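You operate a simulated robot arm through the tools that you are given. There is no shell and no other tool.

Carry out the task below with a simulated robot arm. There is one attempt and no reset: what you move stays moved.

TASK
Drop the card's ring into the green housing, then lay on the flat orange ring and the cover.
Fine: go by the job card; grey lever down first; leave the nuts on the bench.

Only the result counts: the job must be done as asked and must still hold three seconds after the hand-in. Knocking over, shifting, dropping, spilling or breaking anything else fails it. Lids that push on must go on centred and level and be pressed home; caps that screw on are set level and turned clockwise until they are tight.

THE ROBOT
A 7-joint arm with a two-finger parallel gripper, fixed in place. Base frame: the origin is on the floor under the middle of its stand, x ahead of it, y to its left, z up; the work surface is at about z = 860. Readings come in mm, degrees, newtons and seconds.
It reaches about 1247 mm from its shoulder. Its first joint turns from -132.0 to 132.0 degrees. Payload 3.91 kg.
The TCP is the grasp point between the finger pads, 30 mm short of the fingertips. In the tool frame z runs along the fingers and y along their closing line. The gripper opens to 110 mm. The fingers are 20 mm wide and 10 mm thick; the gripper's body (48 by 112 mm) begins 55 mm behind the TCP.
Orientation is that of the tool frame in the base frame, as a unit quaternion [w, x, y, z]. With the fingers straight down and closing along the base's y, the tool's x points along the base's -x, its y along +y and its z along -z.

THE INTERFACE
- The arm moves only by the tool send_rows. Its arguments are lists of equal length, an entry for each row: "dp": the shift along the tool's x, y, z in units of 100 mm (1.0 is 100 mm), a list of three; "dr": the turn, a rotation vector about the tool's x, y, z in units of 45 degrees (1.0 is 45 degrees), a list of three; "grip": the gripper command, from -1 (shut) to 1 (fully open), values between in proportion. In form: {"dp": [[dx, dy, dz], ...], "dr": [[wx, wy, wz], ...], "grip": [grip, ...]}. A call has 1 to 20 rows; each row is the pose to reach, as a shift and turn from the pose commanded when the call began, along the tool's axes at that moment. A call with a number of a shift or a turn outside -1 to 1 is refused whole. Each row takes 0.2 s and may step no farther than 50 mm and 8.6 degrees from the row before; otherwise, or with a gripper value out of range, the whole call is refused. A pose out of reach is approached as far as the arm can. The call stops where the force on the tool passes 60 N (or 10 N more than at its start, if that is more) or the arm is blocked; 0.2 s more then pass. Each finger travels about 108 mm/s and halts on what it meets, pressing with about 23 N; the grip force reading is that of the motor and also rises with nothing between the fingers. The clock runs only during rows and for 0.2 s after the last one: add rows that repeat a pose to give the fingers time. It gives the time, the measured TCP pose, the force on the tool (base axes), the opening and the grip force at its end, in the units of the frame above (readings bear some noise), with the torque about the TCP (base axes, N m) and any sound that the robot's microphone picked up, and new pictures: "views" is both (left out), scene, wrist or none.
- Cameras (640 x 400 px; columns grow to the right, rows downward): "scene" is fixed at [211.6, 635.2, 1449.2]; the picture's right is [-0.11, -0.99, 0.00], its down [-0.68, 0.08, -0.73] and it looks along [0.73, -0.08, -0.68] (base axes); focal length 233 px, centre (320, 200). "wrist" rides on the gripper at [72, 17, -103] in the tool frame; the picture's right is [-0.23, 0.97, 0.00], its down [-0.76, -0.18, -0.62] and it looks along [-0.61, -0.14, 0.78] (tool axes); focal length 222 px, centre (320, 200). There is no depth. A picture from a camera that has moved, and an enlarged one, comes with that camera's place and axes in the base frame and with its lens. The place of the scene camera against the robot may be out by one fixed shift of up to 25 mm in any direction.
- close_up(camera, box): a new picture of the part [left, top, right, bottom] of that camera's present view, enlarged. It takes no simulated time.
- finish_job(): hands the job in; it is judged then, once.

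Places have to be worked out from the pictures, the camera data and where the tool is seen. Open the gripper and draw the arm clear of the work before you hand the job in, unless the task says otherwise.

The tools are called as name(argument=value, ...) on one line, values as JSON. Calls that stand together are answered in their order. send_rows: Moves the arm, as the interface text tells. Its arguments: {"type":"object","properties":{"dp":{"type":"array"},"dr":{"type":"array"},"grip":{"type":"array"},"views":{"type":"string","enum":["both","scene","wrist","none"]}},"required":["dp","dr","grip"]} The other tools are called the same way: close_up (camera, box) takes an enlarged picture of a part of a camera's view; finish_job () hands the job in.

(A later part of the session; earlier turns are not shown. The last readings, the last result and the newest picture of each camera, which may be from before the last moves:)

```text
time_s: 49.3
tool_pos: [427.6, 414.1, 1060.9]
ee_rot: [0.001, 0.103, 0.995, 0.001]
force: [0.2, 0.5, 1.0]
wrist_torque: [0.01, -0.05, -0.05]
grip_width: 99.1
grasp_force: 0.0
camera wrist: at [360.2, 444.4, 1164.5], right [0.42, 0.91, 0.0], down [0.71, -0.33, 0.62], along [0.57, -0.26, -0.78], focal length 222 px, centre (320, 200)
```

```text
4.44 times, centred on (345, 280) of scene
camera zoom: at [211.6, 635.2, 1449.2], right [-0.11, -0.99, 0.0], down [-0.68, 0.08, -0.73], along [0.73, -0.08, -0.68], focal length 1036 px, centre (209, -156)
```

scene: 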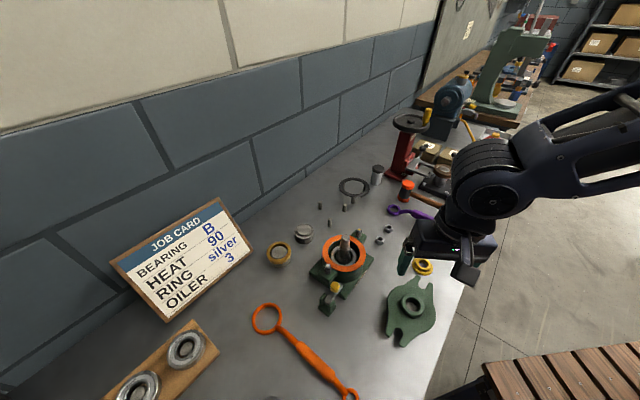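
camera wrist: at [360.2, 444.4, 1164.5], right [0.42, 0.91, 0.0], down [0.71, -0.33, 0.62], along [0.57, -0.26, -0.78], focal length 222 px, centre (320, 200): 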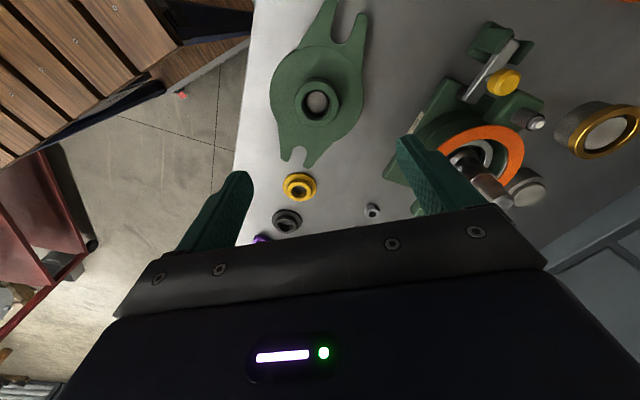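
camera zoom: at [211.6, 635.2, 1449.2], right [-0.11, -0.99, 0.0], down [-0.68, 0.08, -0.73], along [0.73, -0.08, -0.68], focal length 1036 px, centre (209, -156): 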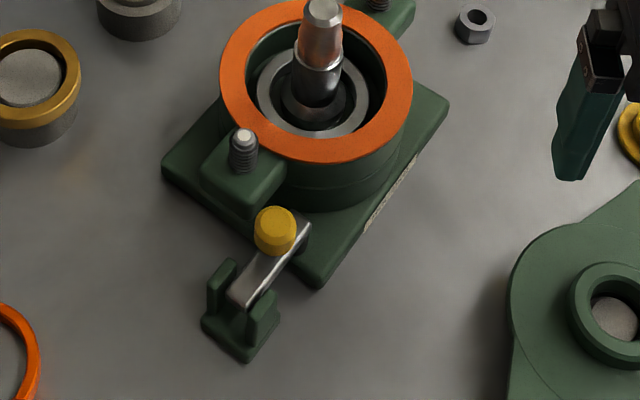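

Boss centre computes to ≈(423.5, 411), top z≈897.5; slot axis ≈ −44°, matching the stud axis. I correct laterally and go down to ~15 mm above the boss.

send_rows(dp=[[0.035, -0.033, 0], [0.035, -0.033, 0.3], [0.035, -0.033, 0.6], [0.035, -0.033, 0.9], [0.035, -0.033, 1.0]], dr=[[0, 0, 0], [0, 0, 0], [0, 0, 0], [0, 0, 0], [0, 0, 0]], grip=[0.8, 0.8, 0.8, 0.8, 0.8], views="none")

send_rows(dp=[[0, 0, 0.1], [0, 0, 0.2], [0, 0, 0.2]], dr=[[0, 0, 0], [0, 0, 0], [0, 0, 0]], grip=[0.8, 0.8, 0.8], views="both")

close_up(camera="wrist", box=[200, 40, 440, 240])

close_up(camera="scene", box=[370, 255, 460, 355])

```text
time_s: 50.5
tool_pos: [423.7, 410.8, 958.1]
ee_rot: [0.001, 0.103, 0.995, 0.001]
force: [-0.3, 0.2, -0.9]
wrist_torque: [0.01, 0.0, -0.02]
grip_width: 98.9
grasp_force: 0.0
```

```text
time_s: 51.3
tool_pos: [423.5, 411.7, 939.6]
ee_rot: [0.001, 0.102, 0.995, 0.0]
force: [0.1, -0.6, 0.0]
wrist_torque: [0.0, 0.0, 0.02]
grip_width: 99.2
grasp_force: 0.1
camera wrist: at [355.9, 442.6, 1044.4], right [0.42, 0.91, 0.0], down [0.71, -0.33, 0.62], along [0.57, -0.26, -0.78], focal length 222 px, centre (320, 200)
```

scene: 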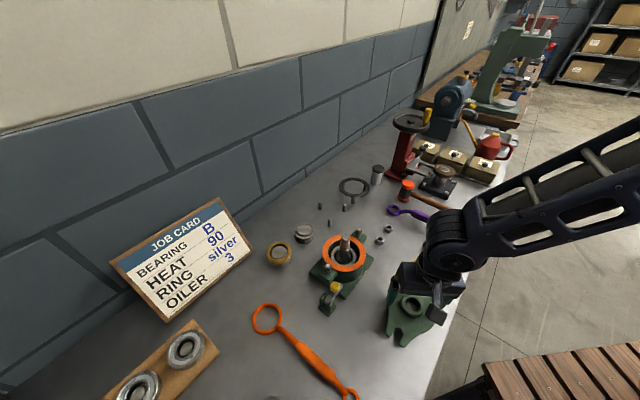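
wrist: 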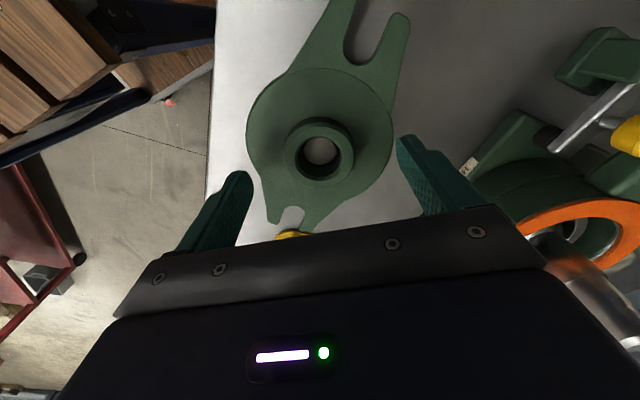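

```text
2.00 times, centred on (320, 140) of wrist
camera zoom: at [355.9, 442.6, 1044.4], right [0.42, 0.91, 0.0], down [0.71, -0.33, 0.62], along [0.57, -0.26, -0.78], focal length 444 px, centre (320, 320)
```

zoom: 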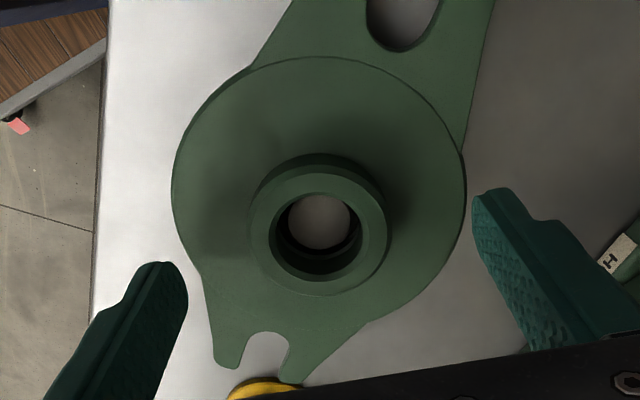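

```text
4.00 times, centred on (415, 305) of scene
camera zoom: at [211.6, 635.2, 1449.2], right [-0.11, -0.99, 0.0], down [-0.68, 0.08, -0.73], along [0.73, -0.08, -0.68], focal length 932 px, centre (-60, -220)
```

zoom: 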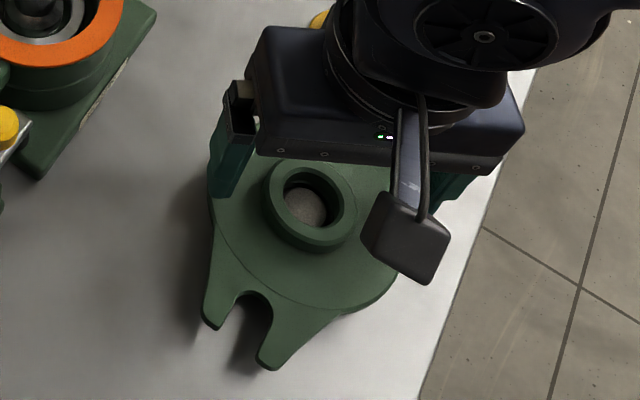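

From the two heights: boss top z≈902, OD ~55, flange top z≈887; boss centre is about (−4, −2) mm from the TCP in the tool frame. I correct, narrow the opening to ~72 mm and descend so tips are ~3 mm above the flange.

send_rows(dp=[[-0.038, -0.018, 0], [-0.038, -0.018, 0], [-0.038, -0.018, 0.1], [-0.038, -0.018, 0.2], [-0.038, -0.018, 0.2]], dr=[[0, 0, 0], [0, 0, 0], [0, 0, 0], [0, 0, 0], [0, 0, 0]], grip=[0.31, 0.31, 0.31, 0.31, 0.31], views="wrist")

close_up(camera="wrist", box=[200, 40, 440, 240])

close_up(camera="scene", box=[370, 265, 460, 355])

```text
time_s: 52.5
tool_pos: [427.4, 408.4, 919.8]
ee_rot: [0.001, 0.103, 0.995, 0.0]
force: [-0.3, 0.3, 0.1]
wrist_torque: [0.03, 0.02, 0.0]
grip_width: 72.2
grasp_force: 0.2
camera wrist: at [360.0, 439.3, 1024.3], right [0.42, 0.91, 0.0], down [0.71, -0.33, 0.62], along [0.57, -0.26, -0.78], focal length 222 px, centre (320, 200)
```

wrist: 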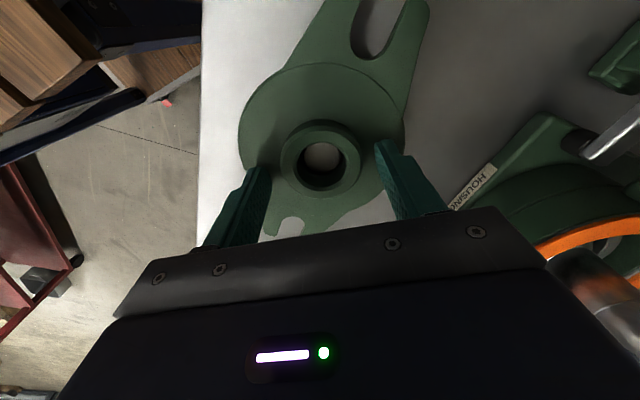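

```text
2.00 times, centred on (320, 140) of wrist
camera zoom: at [360.0, 439.3, 1024.3], right [0.42, 0.91, 0.0], down [0.71, -0.33, 0.62], along [0.57, -0.26, -0.78], focal length 444 px, centre (320, 320)
```

zoom: 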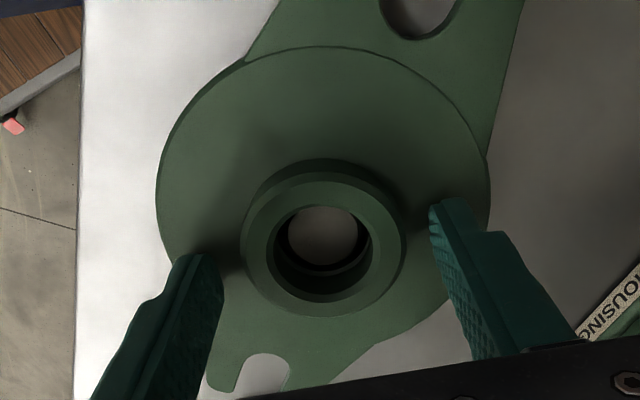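

```text
4.44 times, centred on (415, 310) of scene
camera zoom: at [211.6, 635.2, 1449.2], right [-0.11, -0.99, 0.0], down [-0.68, 0.08, -0.73], along [0.73, -0.08, -0.68], focal length 1036 px, centre (-102, -289)
```

zoom: 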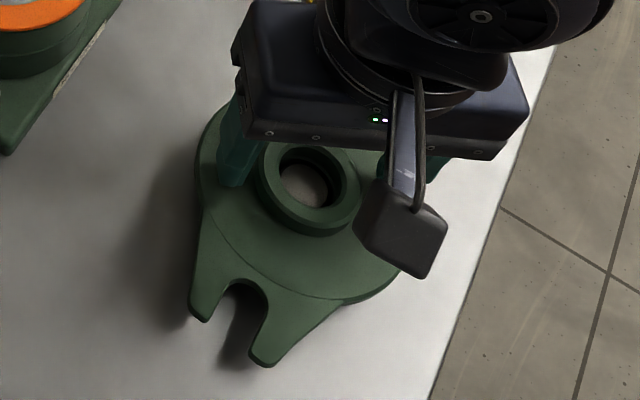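

The boss is centred between the pads, tips close above the flange. I close on the boss.

send_rows(dp=[[0, 0, 0.005], [0, 0, 0.005], [0, 0, 0.005], [0, 0, 0.005]], dr=[[0, 0, 0], [0, 0, 0], [0, 0, 0], [0, 0, 0]], grip=[0.1, -0.2, -1, -1], views="wrist")

close_up(camera="wrist", box=[200, 40, 440, 240])

close_up(camera="scene", box=[370, 265, 460, 355])

```text
time_s: 53.5
tool_pos: [428.5, 409.5, 919.2]
ee_rot: [0.001, 0.101, 0.995, 0.0]
force: [-0.3, 4.4, 2.9]
wrist_torque: [0.22, -0.04, 0.04]
grip_width: 51.5
grasp_force: 23.0
camera wrist: at [359.7, 439.9, 1024.1], right [0.42, 0.91, 0.0], down [0.71, -0.33, 0.62], along [0.57, -0.26, -0.78], focal length 222 px, centre (320, 200)
```

wrist: 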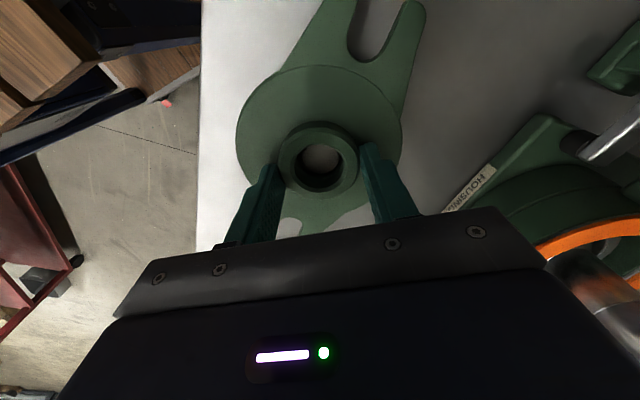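

```text
2.00 times, centred on (320, 140) of wrist
camera zoom: at [359.7, 439.9, 1024.1], right [0.42, 0.91, 0.0], down [0.71, -0.33, 0.62], along [0.57, -0.26, -0.78], focal length 444 px, centre (320, 320)
```

zoom: 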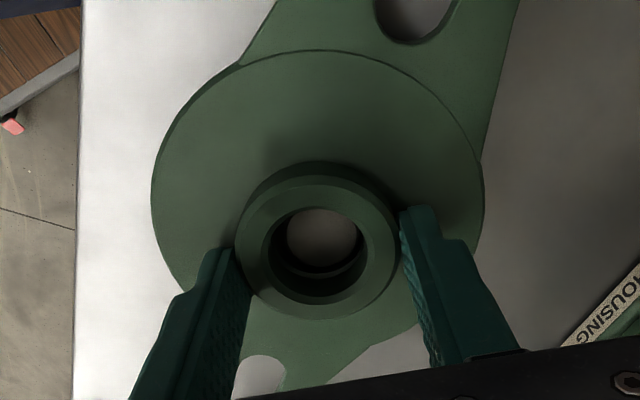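

```text
4.44 times, centred on (415, 310) of scene
camera zoom: at [211.6, 635.2, 1449.2], right [-0.11, -0.99, 0.0], down [-0.68, 0.08, -0.73], along [0.73, -0.08, -0.68], focal length 1036 px, centre (-102, -289)
```

zoom: 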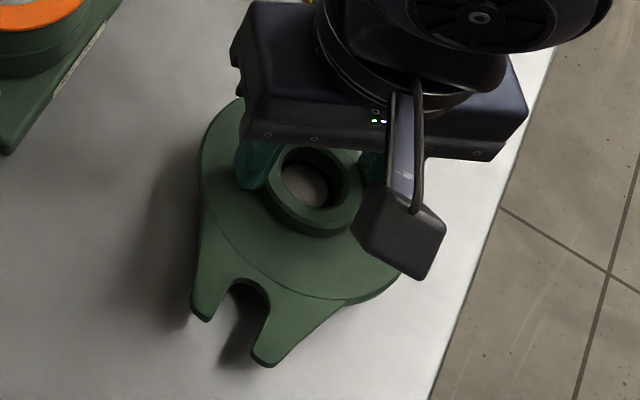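

Grip holds at 51.5 mm (boss diameter). I lift gently and check that the cover comes up level.

send_rows(dp=[[0, 0, -0.03], [0, 0, -0.08], [0, 0, -0.2], [0, 0, -0.4], [0, 0, -0.4]], dr=[[0, 0, 0], [0, 0, 0], [0, 0, 0], [0, 0, 0], [0, 0, 0]], grip=[-1, -1, -1, -1, -1], views="both")

close_up(camera="wrist", box=[200, 40, 440, 240])

close_up(camera="scene", box=[360, 235, 460, 355])

```text
time_s: 54.7
tool_pos: [428.1, 410.6, 958.1]
ee_rot: [0.001, 0.103, 0.995, 0.0]
force: [0.9, 0.3, -7.6]
wrist_torque: [-0.02, 0.0, -0.03]
grip_width: 51.5
grasp_force: 22.6
camera wrist: at [359.9, 441.2, 1062.7], right [0.42, 0.91, 0.0], down [0.71, -0.33, 0.62], along [0.57, -0.26, -0.78], focal length 222 px, centre (320, 200)
```

scene: 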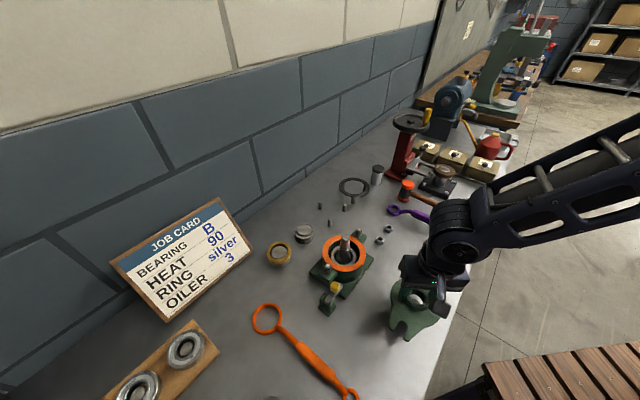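
wrist: 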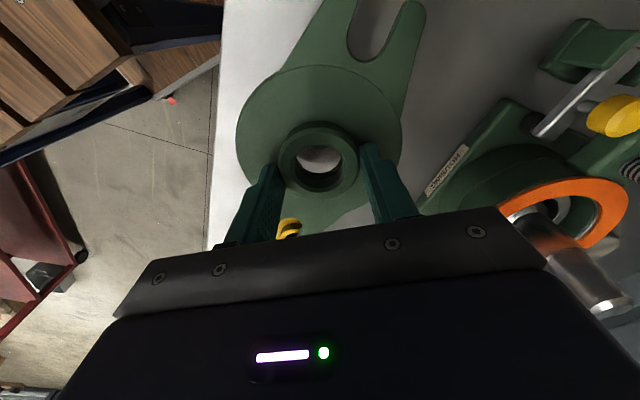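

```text
2.00 times, centred on (320, 140) of wrist
camera zoom: at [359.9, 441.2, 1062.7], right [0.42, 0.91, 0.0], down [0.71, -0.33, 0.62], along [0.57, -0.26, -0.78], focal length 444 px, centre (320, 320)
```

zoom: 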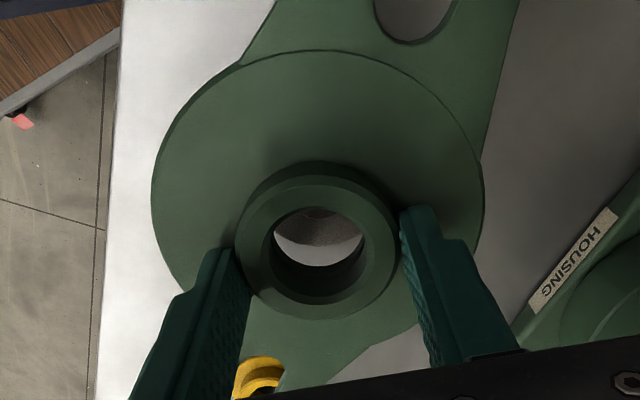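

```text
3.33 times, centred on (410, 295) of scene
camera zoom: at [211.6, 635.2, 1449.2], right [-0.11, -0.99, 0.0], down [-0.68, 0.08, -0.73], along [0.73, -0.08, -0.68], focal length 777 px, centre (20, -117)
```

zoom: 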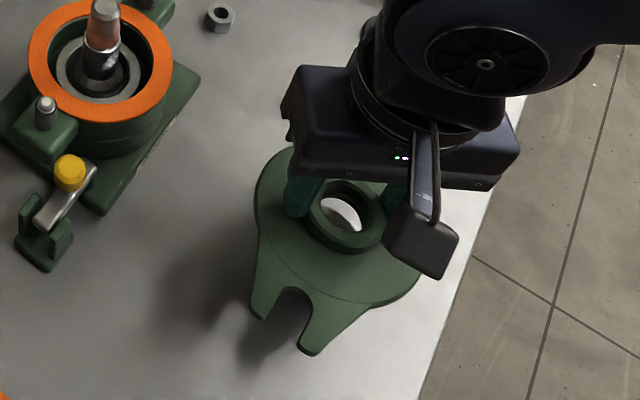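

The cover is off its stand, level, held by the boss (≈0.75 kg). I raise it well above the shaft top and carry it over the housing.

send_rows(dp=[[0, 0, -0.25], [0, 0, -0.5], [0, 0, -0.75], [0, 0, -1.0]], dr=[[0, 0, 0], [0, 0, 0], [0, 0, 0], [0, 0, 0]], grip=[-1, -1, -1, -1], views="scene")

send_rows(dp=[[0, 0, -0.15], [-0.15, 0.24, -0.27], [-0.33, 0.53, -0.27], [-0.514, 0.815, -0.27]], dr=[[0, 0, 0], [0, 0, 0], [0, 0, 0], [0, 0, 0]], grip=[-1, -1, -1, -1], views="none")

send_rows(dp=[[-0.15, 0.24, 0], [-0.33, 0.53, 0], [-0.514, 0.815, 0], [-0.514, 0.815, 0], [-0.514, 0.815, 0]], dr=[[0, 0, 0], [0, 0, 0], [0, 0, 0], [0, 0, 0], [0, 0, 0]], grip=[-1, -1, -1, -1, -1], views="both")

close_up(camera="wrist", box=[200, 0, 440, 240])

close_up(camera="scene", box=[290, 180, 410, 310])

```text
time_s: 55.7
tool_pos: [430.0, 410.1, 1059.7]
ee_rot: [0.0, 0.103, 0.995, 0.0]
force: [-0.1, 0.1, -8.1]
wrist_torque: [0.01, -0.01, -0.02]
grip_width: 51.5
grasp_force: 23.6
```

scene: 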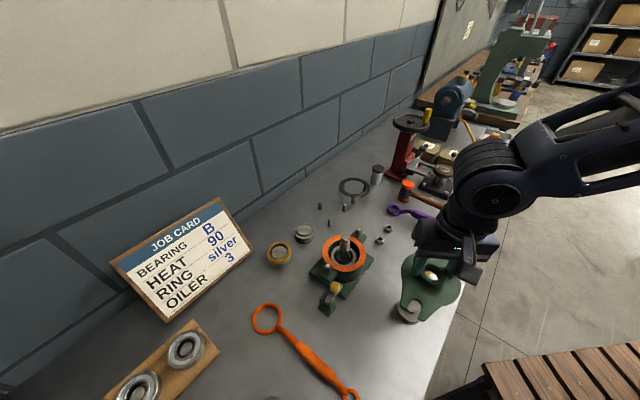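

```text
time_s: 56.7
tool_pos: [496.9, 481.2, 1087.4]
ee_rot: [0.001, 0.103, 0.995, 0.0]
force: [-0.7, -0.7, -6.6]
wrist_torque: [0.02, -0.08, -0.01]
grip_width: 51.4
grasp_force: 22.7
```

```text
time_s: 57.9
tool_pos: [563.3, 548.2, 1082.4]
ee_rot: [0.001, 0.101, 0.995, 0.0]
force: [-0.6, 0.0, -7.2]
wrist_torque: [-0.03, 0.03, 0.0]
grip_width: 51.8
grasp_force: 22.6
camera wrist: at [494.9, 579.1, 1188.0], right [0.42, 0.91, 0.0], down [0.71, -0.33, 0.62], along [0.57, -0.26, -0.78], focal length 222 px, centre (320, 200)
```

scene: 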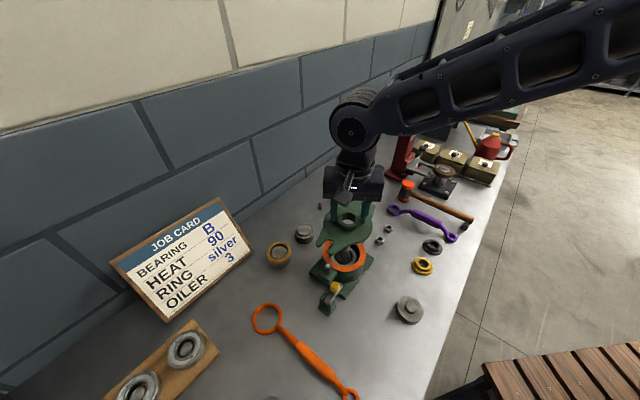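
wrist: 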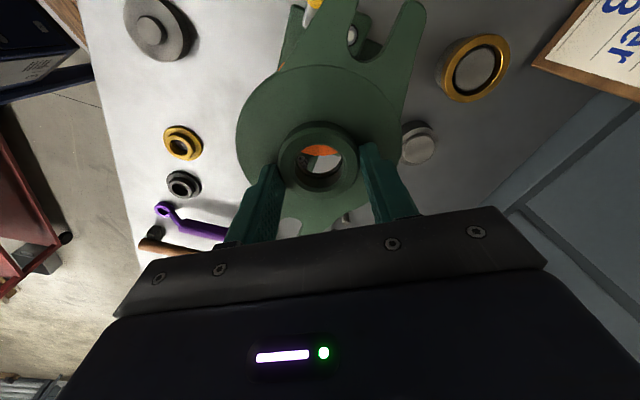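

```text
1.67 times, centred on (320, 120) of wrist
camera zoom: at [494.9, 579.1, 1188.0], right [0.42, 0.91, 0.0], down [0.71, -0.33, 0.62], along [0.57, -0.26, -0.78], focal length 370 px, centre (320, 333)
```

zoom: 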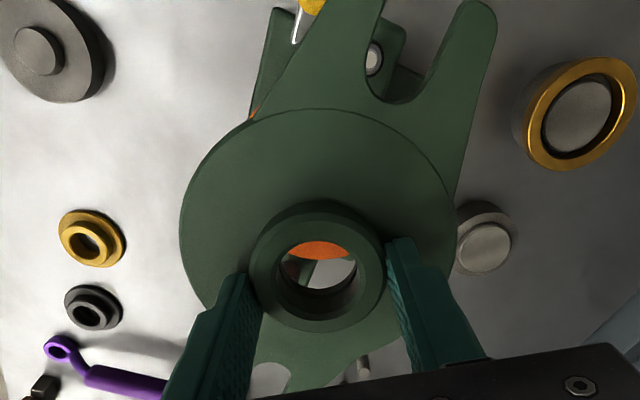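

```text
3.08 times, centred on (350, 245) of scene
camera zoom: at [211.6, 635.2, 1449.2], right [-0.11, -0.99, 0.0], down [-0.68, 0.08, -0.73], along [0.73, -0.08, -0.68], focal length 717 px, centre (228, 62)
```

zoom: 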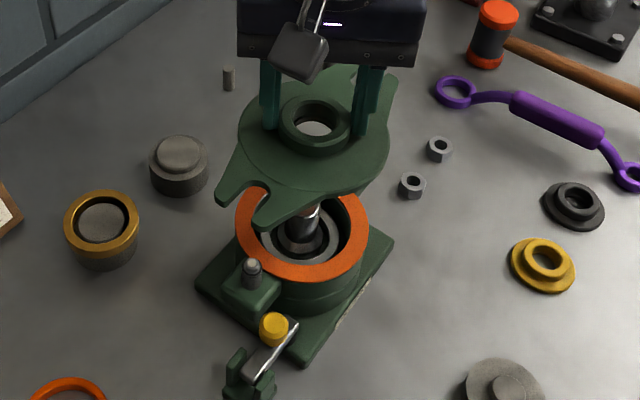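

The cover is above the housing. I zoom in on the slot/stud area in the wrist view to measure the slot in the tool frame, and the scene view for the other side.

close_up(camera="wrist", box=[310, 0, 430, 75])

close_up(camera="wrist", box=[230, 60, 410, 235])

close_up(camera="scene", box=[315, 195, 385, 285])

```text
5.33 times, centred on (370, 38) of wrist
camera zoom: at [494.9, 579.1, 1188.0], right [0.42, 0.91, 0.0], down [0.71, -0.33, 0.62], along [0.57, -0.26, -0.78], focal length 1185 px, centre (53, 1067)
```

zoom: 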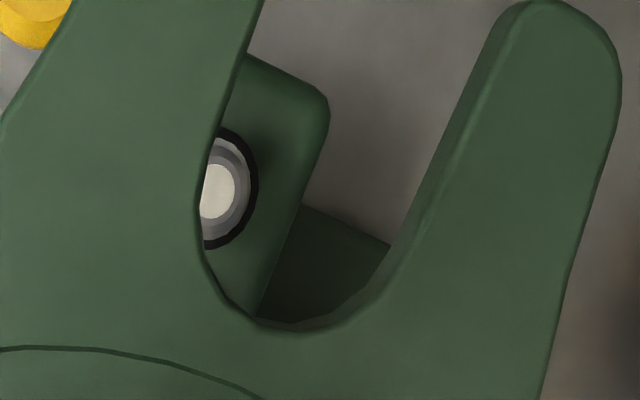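

```text
2.29 times, centred on (320, 148) of wrist
camera zoom: at [494.9, 579.1, 1188.0], right [0.42, 0.91, 0.0], down [0.71, -0.33, 0.62], along [0.57, -0.26, -0.78], focal length 508 px, centre (320, 320)
```

zoom: 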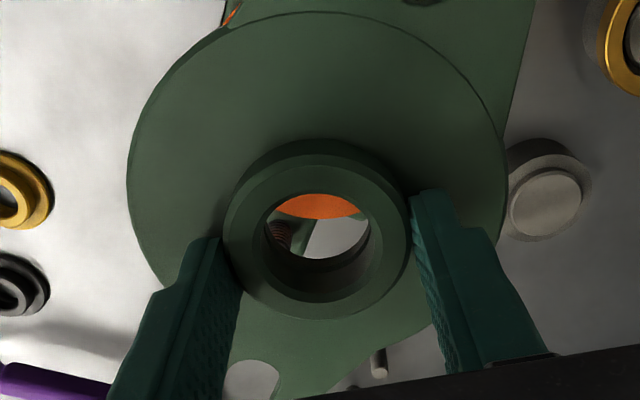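

```text
4.44 times, centred on (350, 240) of scene
camera zoom: at [211.6, 635.2, 1449.2], right [-0.11, -0.99, 0.0], down [-0.68, 0.08, -0.73], along [0.73, -0.08, -0.68], focal length 1036 px, centre (187, 22)
```

zoom: 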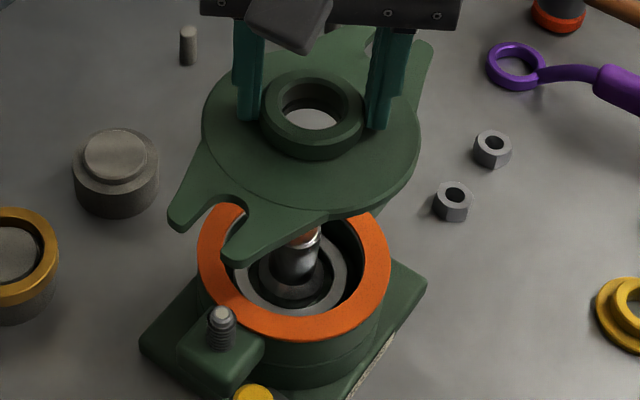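

Slot axis in the tool frame is ≈33.5°, stud direction ≈34.6° – parallel within ~1°, and centres agree within ~1 mm. I descend until the cover is ~10 mm above the stud tips (shaft entering the hole) and re-measure.

send_rows(dp=[[-0.007, 0.002, 0.1], [-0.007, 0.002, 0.25], [-0.007, 0.002, 0.4], [-0.007, 0.002, 0.55], [-0.007, 0.002, 0.6], [-0.007, 0.002, 0.6]], dr=[[0, 0, 0], [0, 0, 0], [0, 0, 0], [0, 0, 0], [0, 0, 0], [0, 0, 0]], grip=[-1, -1, -1, -1, -1, -1], views="both")

close_up(camera="wrist", box=[310, 0, 430, 75])

close_up(camera="wrist", box=[230, 60, 410, 235])

close_up(camera="scene", box=[315, 210, 385, 290])

```text
time_s: 59.3
tool_pos: [561.4, 547.1, 1025.2]
ee_rot: [0.001, 0.102, 0.995, -0.001]
force: [-0.3, -0.3, -7.5]
wrist_torque: [-0.04, -0.03, 0.02]
grip_width: 51.6
grasp_force: 22.4
camera wrist: at [493.7, 578.6, 1130.3], right [0.42, 0.91, 0.0], down [0.71, -0.33, 0.62], along [0.57, -0.26, -0.78], focal length 222 px, centre (320, 200)
```

scene: 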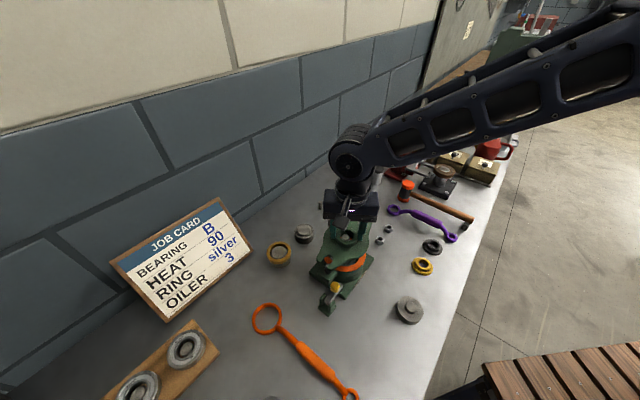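
wrist: 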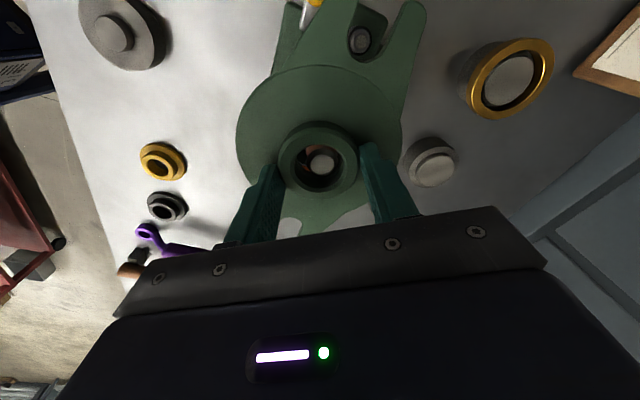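

```text
5.33 times, centred on (370, 38) of wrist
camera zoom: at [493.7, 578.6, 1130.3], right [0.42, 0.91, 0.0], down [0.71, -0.33, 0.62], along [0.57, -0.26, -0.78], focal length 1185 px, centre (53, 1067)
```

zoom: 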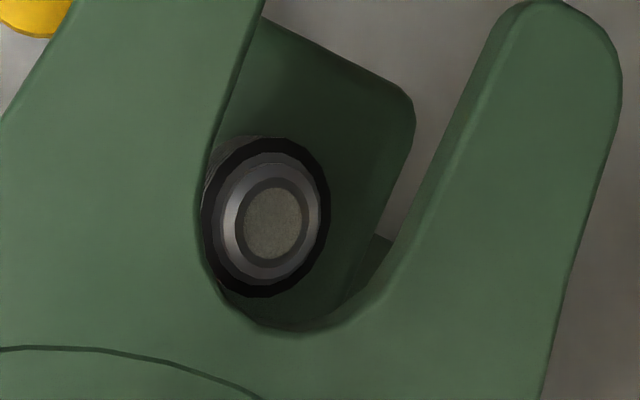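

```text
2.29 times, centred on (320, 148) of wrist
camera zoom: at [493.7, 578.6, 1130.3], right [0.42, 0.91, 0.0], down [0.71, -0.33, 0.62], along [0.57, -0.26, -0.78], focal length 508 px, centre (320, 320)
```

zoom: 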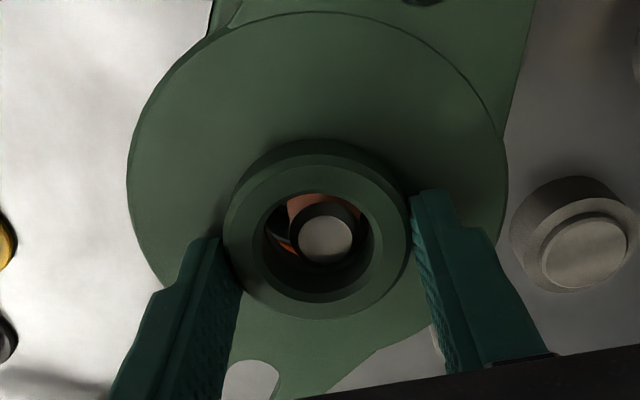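

```text
5.00 times, centred on (350, 250) of scene
camera zoom: at [211.6, 635.2, 1449.2], right [-0.11, -0.99, 0.0], down [-0.68, 0.08, -0.73], along [0.73, -0.08, -0.68], focal length 1165 px, centre (170, -50)
```

zoom: 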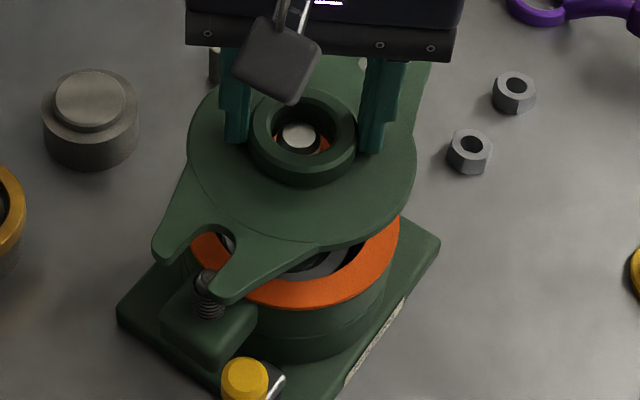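

Measured offsets: housing/shaft centre lies at ≈(−1.6, +1.3) mm from the cover's centre in tool axes; rotation matches (33.4° vs 33.5°). I shift the cover by that and re-check before lowering on the studs.

send_rows(dp=[[-0.016, 0.013, 0], [-0.016, 0.013, 0.05], [-0.016, 0.013, 0.1], [-0.016, 0.013, 0.1]], dr=[[0, 0, 0], [0, 0, 0], [0, 0, 0], [0, 0, 0]], grip=[-1, -1, -1, -1], views="wrist")

close_up(camera="wrist", box=[310, 0, 430, 75])

close_up(camera="wrist", box=[270, 110, 370, 210])

close_up(camera="scene", box=[315, 210, 385, 290])

```text
time_s: 60.3
tool_pos: [563.8, 549.0, 1014.5]
ee_rot: [0.0, 0.102, 0.995, 0.0]
force: [0.1, -0.2, -7.7]
wrist_torque: [-0.05, 0.01, 0.0]
grip_width: 51.6
grasp_force: 23.0
camera wrist: at [496.2, 580.2, 1119.6], right [0.42, 0.91, 0.0], down [0.71, -0.33, 0.62], along [0.57, -0.26, -0.78], focal length 222 px, centre (320, 200)
```

wrist: 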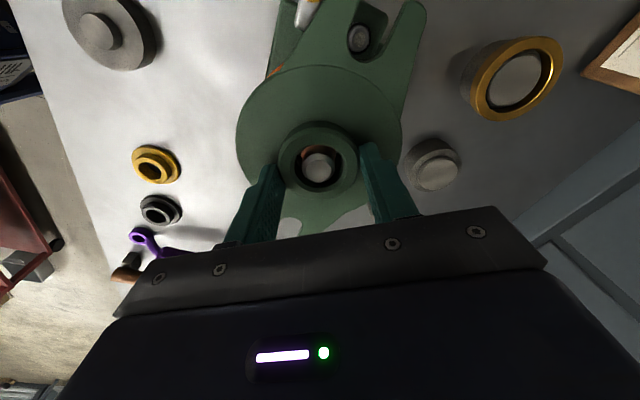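

```text
5.33 times, centred on (370, 38) of wrist
camera zoom: at [496.2, 580.2, 1119.6], right [0.42, 0.91, 0.0], down [0.71, -0.33, 0.62], along [0.57, -0.26, -0.78], focal length 1185 px, centre (53, 1067)
```

zoom: 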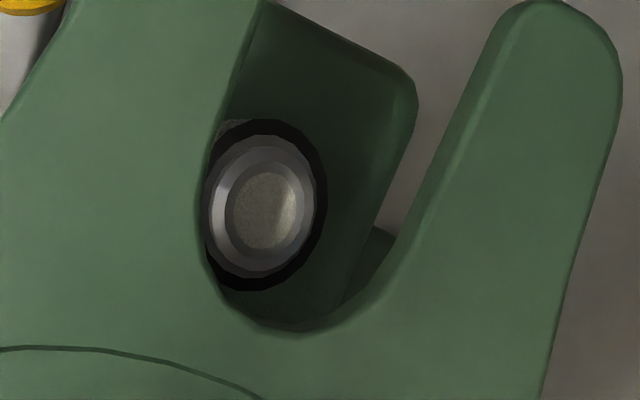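

```text
4.00 times, centred on (320, 160) of wrist
camera zoom: at [496.2, 580.2, 1119.6], right [0.42, 0.91, 0.0], down [0.71, -0.33, 0.62], along [0.57, -0.26, -0.78], focal length 888 px, centre (320, 360)
```

zoom: 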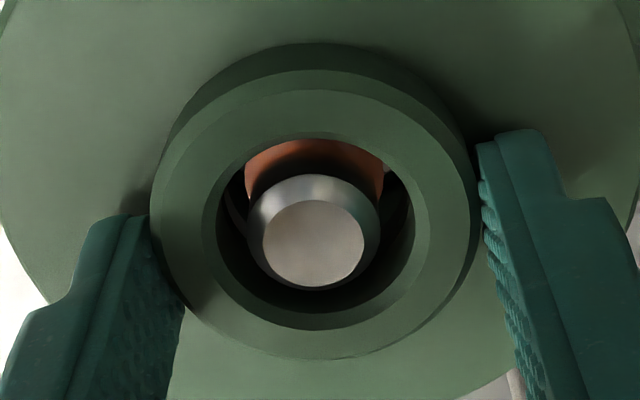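

```text
5.00 times, centred on (350, 250) of scene
camera zoom: at [211.6, 635.2, 1449.2], right [-0.11, -0.99, 0.0], down [-0.68, 0.08, -0.73], along [0.73, -0.08, -0.68], focal length 1165 px, centre (170, -50)
```

zoom: 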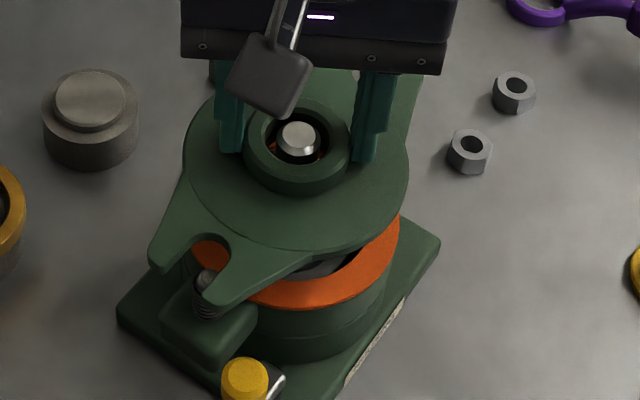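

Slight overshoot: studs/shaft now indicate a shift of (+0.6, −0.9) mm. I apply it and descend another 12 mm, to where the stud tips begin to enter the slots.

send_rows(dp=[[0.006, -0.009, 0], [0.006, -0.009, 0.06], [0.006, -0.009, 0.12], [0.006, -0.009, 0.12]], dr=[[0, 0, 0], [0, 0, 0], [0, 0, 0], [0, 0, 0]], grip=[-1, -1, -1, -1], views="wrist")

close_up(camera="wrist", box=[310, 0, 430, 75])

close_up(camera="wrist", box=[270, 110, 370, 210])

close_up(camera="scene", box=[315, 210, 385, 290])

```text
time_s: 61.3
tool_pos: [562.1, 548.1, 1004.7]
ee_rot: [0.001, 0.102, 0.995, 0.0]
force: [0.9, 0.0, -7.9]
wrist_torque: [0.02, -0.03, 0.02]
grip_width: 51.4
grasp_force: 23.6
camera wrist: at [494.7, 579.7, 1108.6], right [0.42, 0.91, 0.0], down [0.71, -0.33, 0.62], along [0.57, -0.26, -0.78], focal length 222 px, centre (320, 200)
```

wrist: 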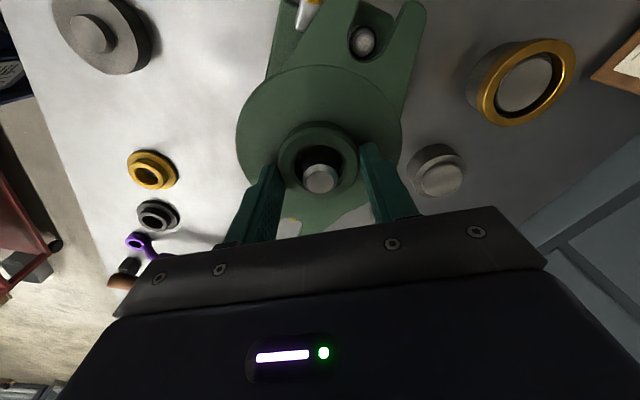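

```text
5.33 times, centred on (370, 38) of wrist
camera zoom: at [494.7, 579.7, 1108.6], right [0.42, 0.91, 0.0], down [0.71, -0.33, 0.62], along [0.57, -0.26, -0.78], focal length 1185 px, centre (53, 1067)
```

zoom: 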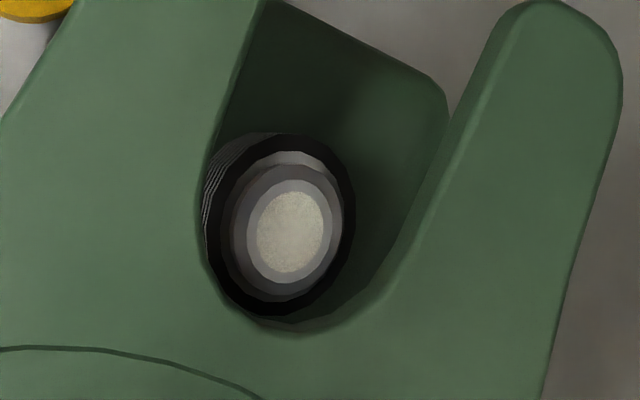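

```text
4.00 times, centred on (320, 160) of wrist
camera zoom: at [494.7, 579.7, 1108.6], right [0.42, 0.91, 0.0], down [0.71, -0.33, 0.62], along [0.57, -0.26, -0.78], focal length 888 px, centre (320, 360)
```

zoom: 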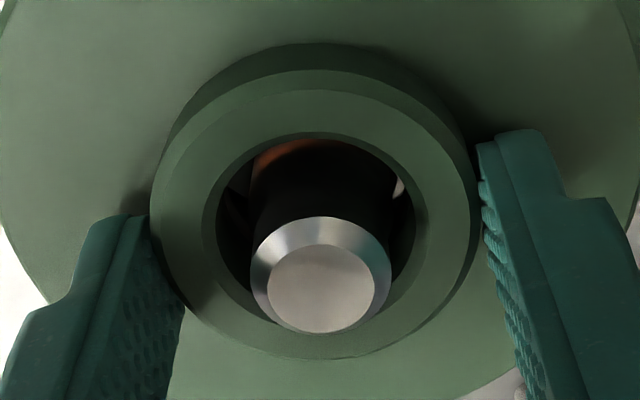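

```text
5.00 times, centred on (350, 250) of scene
camera zoom: at [211.6, 635.2, 1449.2], right [-0.11, -0.99, 0.0], down [-0.68, 0.08, -0.73], along [0.73, -0.08, -0.68], focal length 1165 px, centre (170, -50)
```

zoom: 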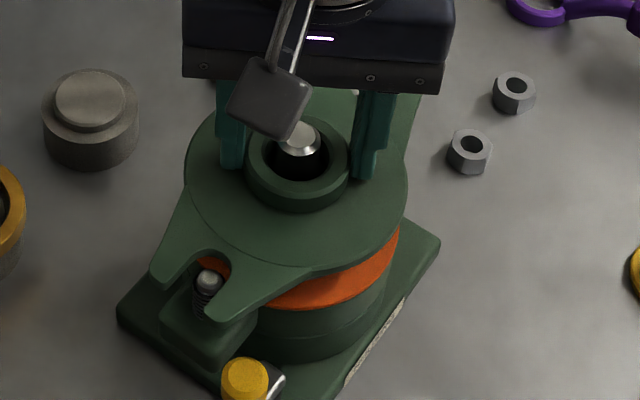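

White stud now lies centred in its slot (≈0.2 mm) and the shaft is inside the cover's hole with good clearance. I lower a further 12 mm in small steps, watching forces.

send_rows(dp=[[-0.002, 0.003, 0.03], [-0.002, 0.003, 0.06], [-0.002, 0.003, 0.09], [-0.002, 0.003, 0.12], [-0.002, 0.003, 0.12]], dr=[[0, 0, 0], [0, 0, 0], [0, 0, 0], [0, 0, 0], [0, 0, 0]], grip=[-1, -1, -1, -1, -1], views="wrist")

close_up(camera="wrist", box=[310, 0, 430, 75])

close_up(camera="wrist", box=[270, 110, 370, 210])

close_up(camera="scene", box=[315, 210, 385, 290])

```text
time_s: 62.5
tool_pos: [562.9, 549.5, 992.3]
ee_rot: [0.001, 0.103, 0.995, -0.001]
force: [3.8, -1.5, -8.1]
wrist_torque: [-0.06, -0.2, 0.0]
grip_width: 51.9
grasp_force: 23.3
camera wrist: at [494.9, 580.1, 1097.0], right [0.42, 0.91, 0.0], down [0.71, -0.33, 0.62], along [0.57, -0.26, -0.78], focal length 222 px, centre (320, 200)
```

wrist: 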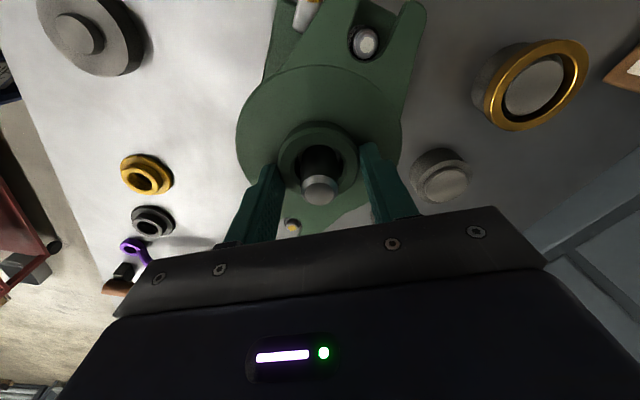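

```text
5.33 times, centred on (370, 38) of wrist
camera zoom: at [494.9, 580.1, 1097.0], right [0.42, 0.91, 0.0], down [0.71, -0.33, 0.62], along [0.57, -0.26, -0.78], focal length 1185 px, centre (53, 1067)
```

zoom: 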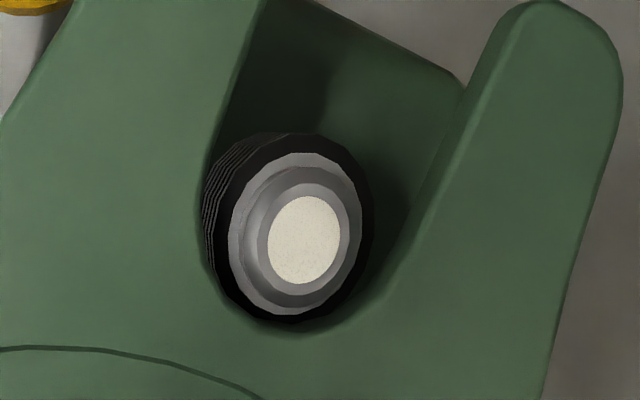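

```text
4.00 times, centred on (320, 160) of wrist
camera zoom: at [494.9, 580.1, 1097.0], right [0.42, 0.91, 0.0], down [0.71, -0.33, 0.62], along [0.57, -0.26, -0.78], focal length 888 px, centre (320, 360)
```

zoom: 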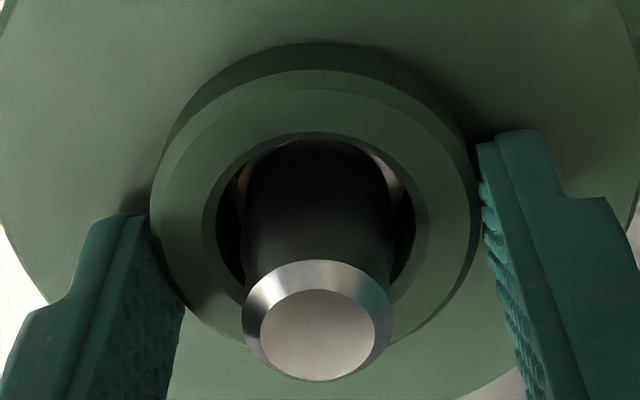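

```text
5.00 times, centred on (350, 250) of scene
camera zoom: at [211.6, 635.2, 1449.2], right [-0.11, -0.99, 0.0], down [-0.68, 0.08, -0.73], along [0.73, -0.08, -0.68], focal length 1165 px, centre (170, -50)
```

zoom: 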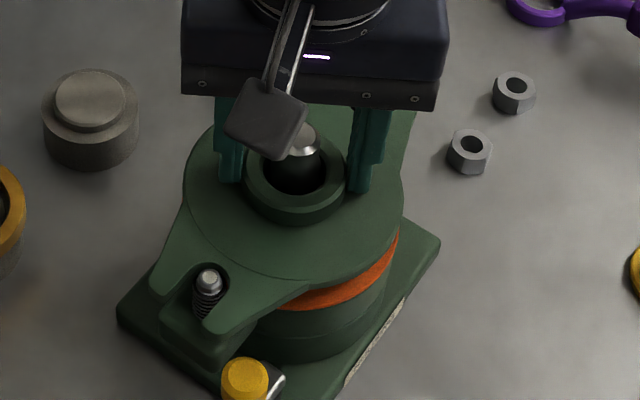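

A small lateral force (≈4 N) appears. I check the second (yellow) stud and slot clearances before going further.

close_up(camera="wrist", box=[250, 180, 350, 245])

close_up(camera="scene", box=[325, 245, 375, 290])

close_up(camera="scene", box=[345, 215, 385, 250])

```text
6.15 times, centred on (300, 212) of wrist
camera zoom: at [494.9, 580.1, 1097.0], right [0.42, 0.91, 0.0], down [0.71, -0.33, 0.62], along [0.57, -0.26, -0.78], focal length 1367 px, centre (443, 123)
```

zoom: 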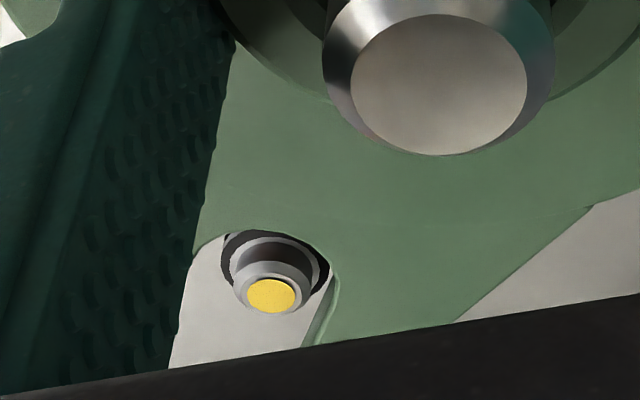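

```text
8.89 times, centred on (350, 268) of scene
camera zoom: at [211.6, 635.2, 1449.2], right [-0.11, -0.99, 0.0], down [-0.68, 0.08, -0.73], along [0.73, -0.08, -0.68], focal length 2071 px, centre (53, -400)
```

zoom: 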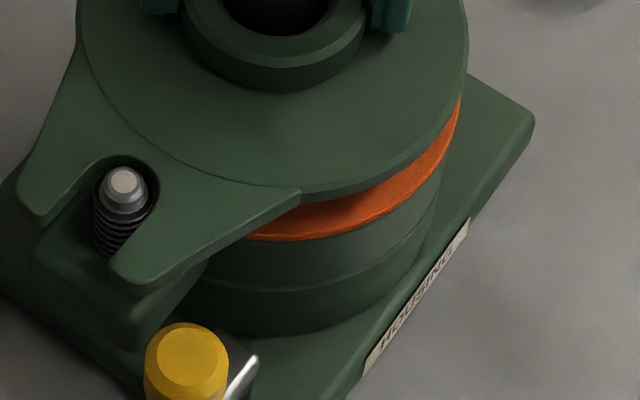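

```text
11.43 times, centred on (365, 232) of scene
camera zoom: at [211.6, 635.2, 1449.2], right [-0.11, -0.99, 0.0], down [-0.68, 0.08, -0.73], along [0.73, -0.08, -0.68], focal length 2663 px, centre (-194, -171)
```

zoom: 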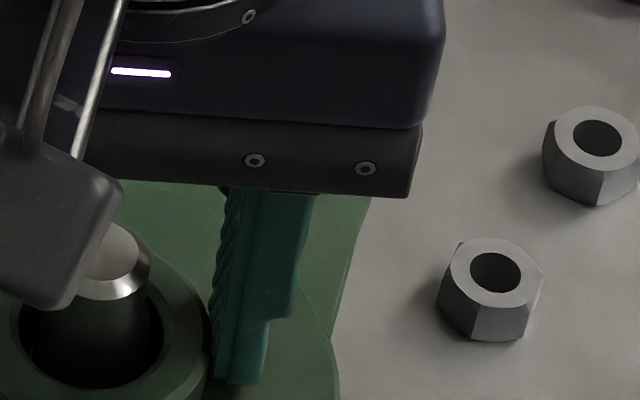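

Both studs are laterally centred in their slots, but the cover is ~1.4 mm too far toward the white stud (its slot end touches it, matching the 4 N push). I shift 1.4 mm along the slot axis away from it and check the force.

send_rows(dp=[[-0.006, -0.004, -0.01], [-0.012, -0.008, -0.01], [-0.012, -0.008, -0.01]], dr=[[0, 0, 0], [0, 0, 0], [0, 0, 0]], grip=[-1, -1, -1], views="wrist")

close_up(camera="wrist", box=[310, 0, 430, 75])

close_up(camera="wrist", box=[250, 180, 350, 245])

close_up(camera="scene", box=[325, 235, 375, 290])

```text
time_s: 63.3
tool_pos: [563.8, 547.7, 992.8]
ee_rot: [0.002, 0.102, 0.995, 0.0]
force: [3.4, 5.1, -6.7]
wrist_torque: [0.2, -0.19, 0.42]
grip_width: 51.5
grasp_force: 23.2
camera wrist: at [495.3, 578.9, 1097.6], right [0.42, 0.91, 0.0], down [0.71, -0.33, 0.62], along [0.57, -0.26, -0.78], focal length 222 px, centre (320, 200)
```

wrist: 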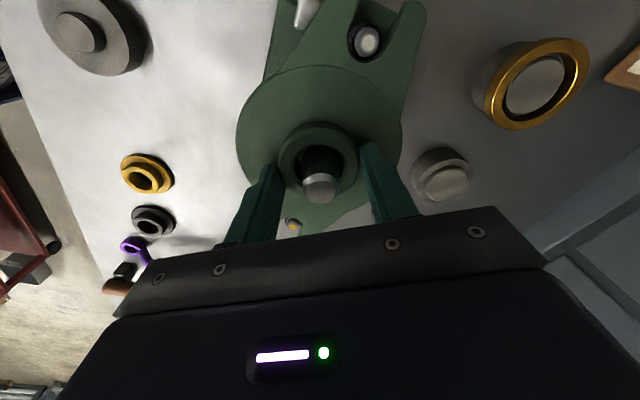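

```text
5.33 times, centred on (370, 38) of wrist
camera zoom: at [495.3, 578.9, 1097.6], right [0.42, 0.91, 0.0], down [0.71, -0.33, 0.62], along [0.57, -0.26, -0.78], focal length 1185 px, centre (53, 1067)
```

zoom: 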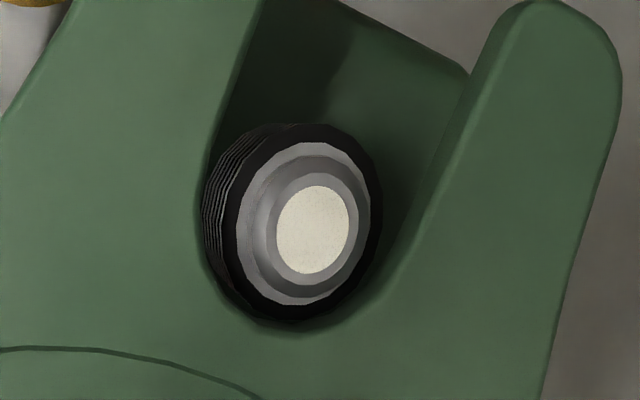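

```text
6.15 times, centred on (300, 212) of wrist
camera zoom: at [495.3, 578.9, 1097.6], right [0.42, 0.91, 0.0], down [0.71, -0.33, 0.62], along [0.57, -0.26, -0.78], focal length 1367 px, centre (443, 123)
```

zoom: 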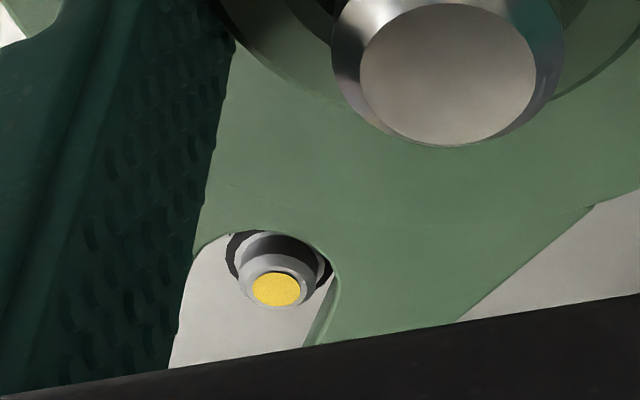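

```text
7.27 times, centred on (350, 262) of scene
camera zoom: at [211.6, 635.2, 1449.2], right [-0.11, -0.99, 0.0], down [-0.68, 0.08, -0.73], along [0.73, -0.08, -0.68], focal length 1695 px, centre (102, -254)
```

zoom: 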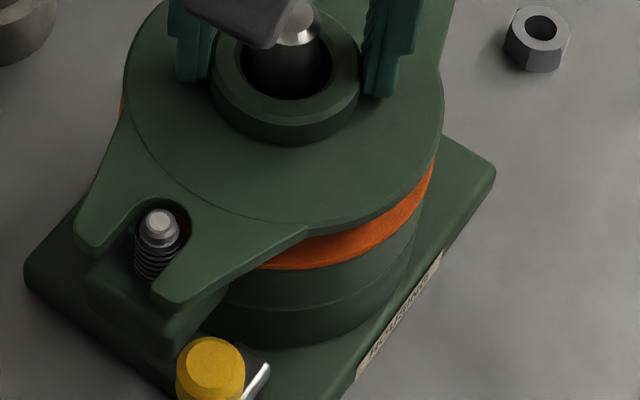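

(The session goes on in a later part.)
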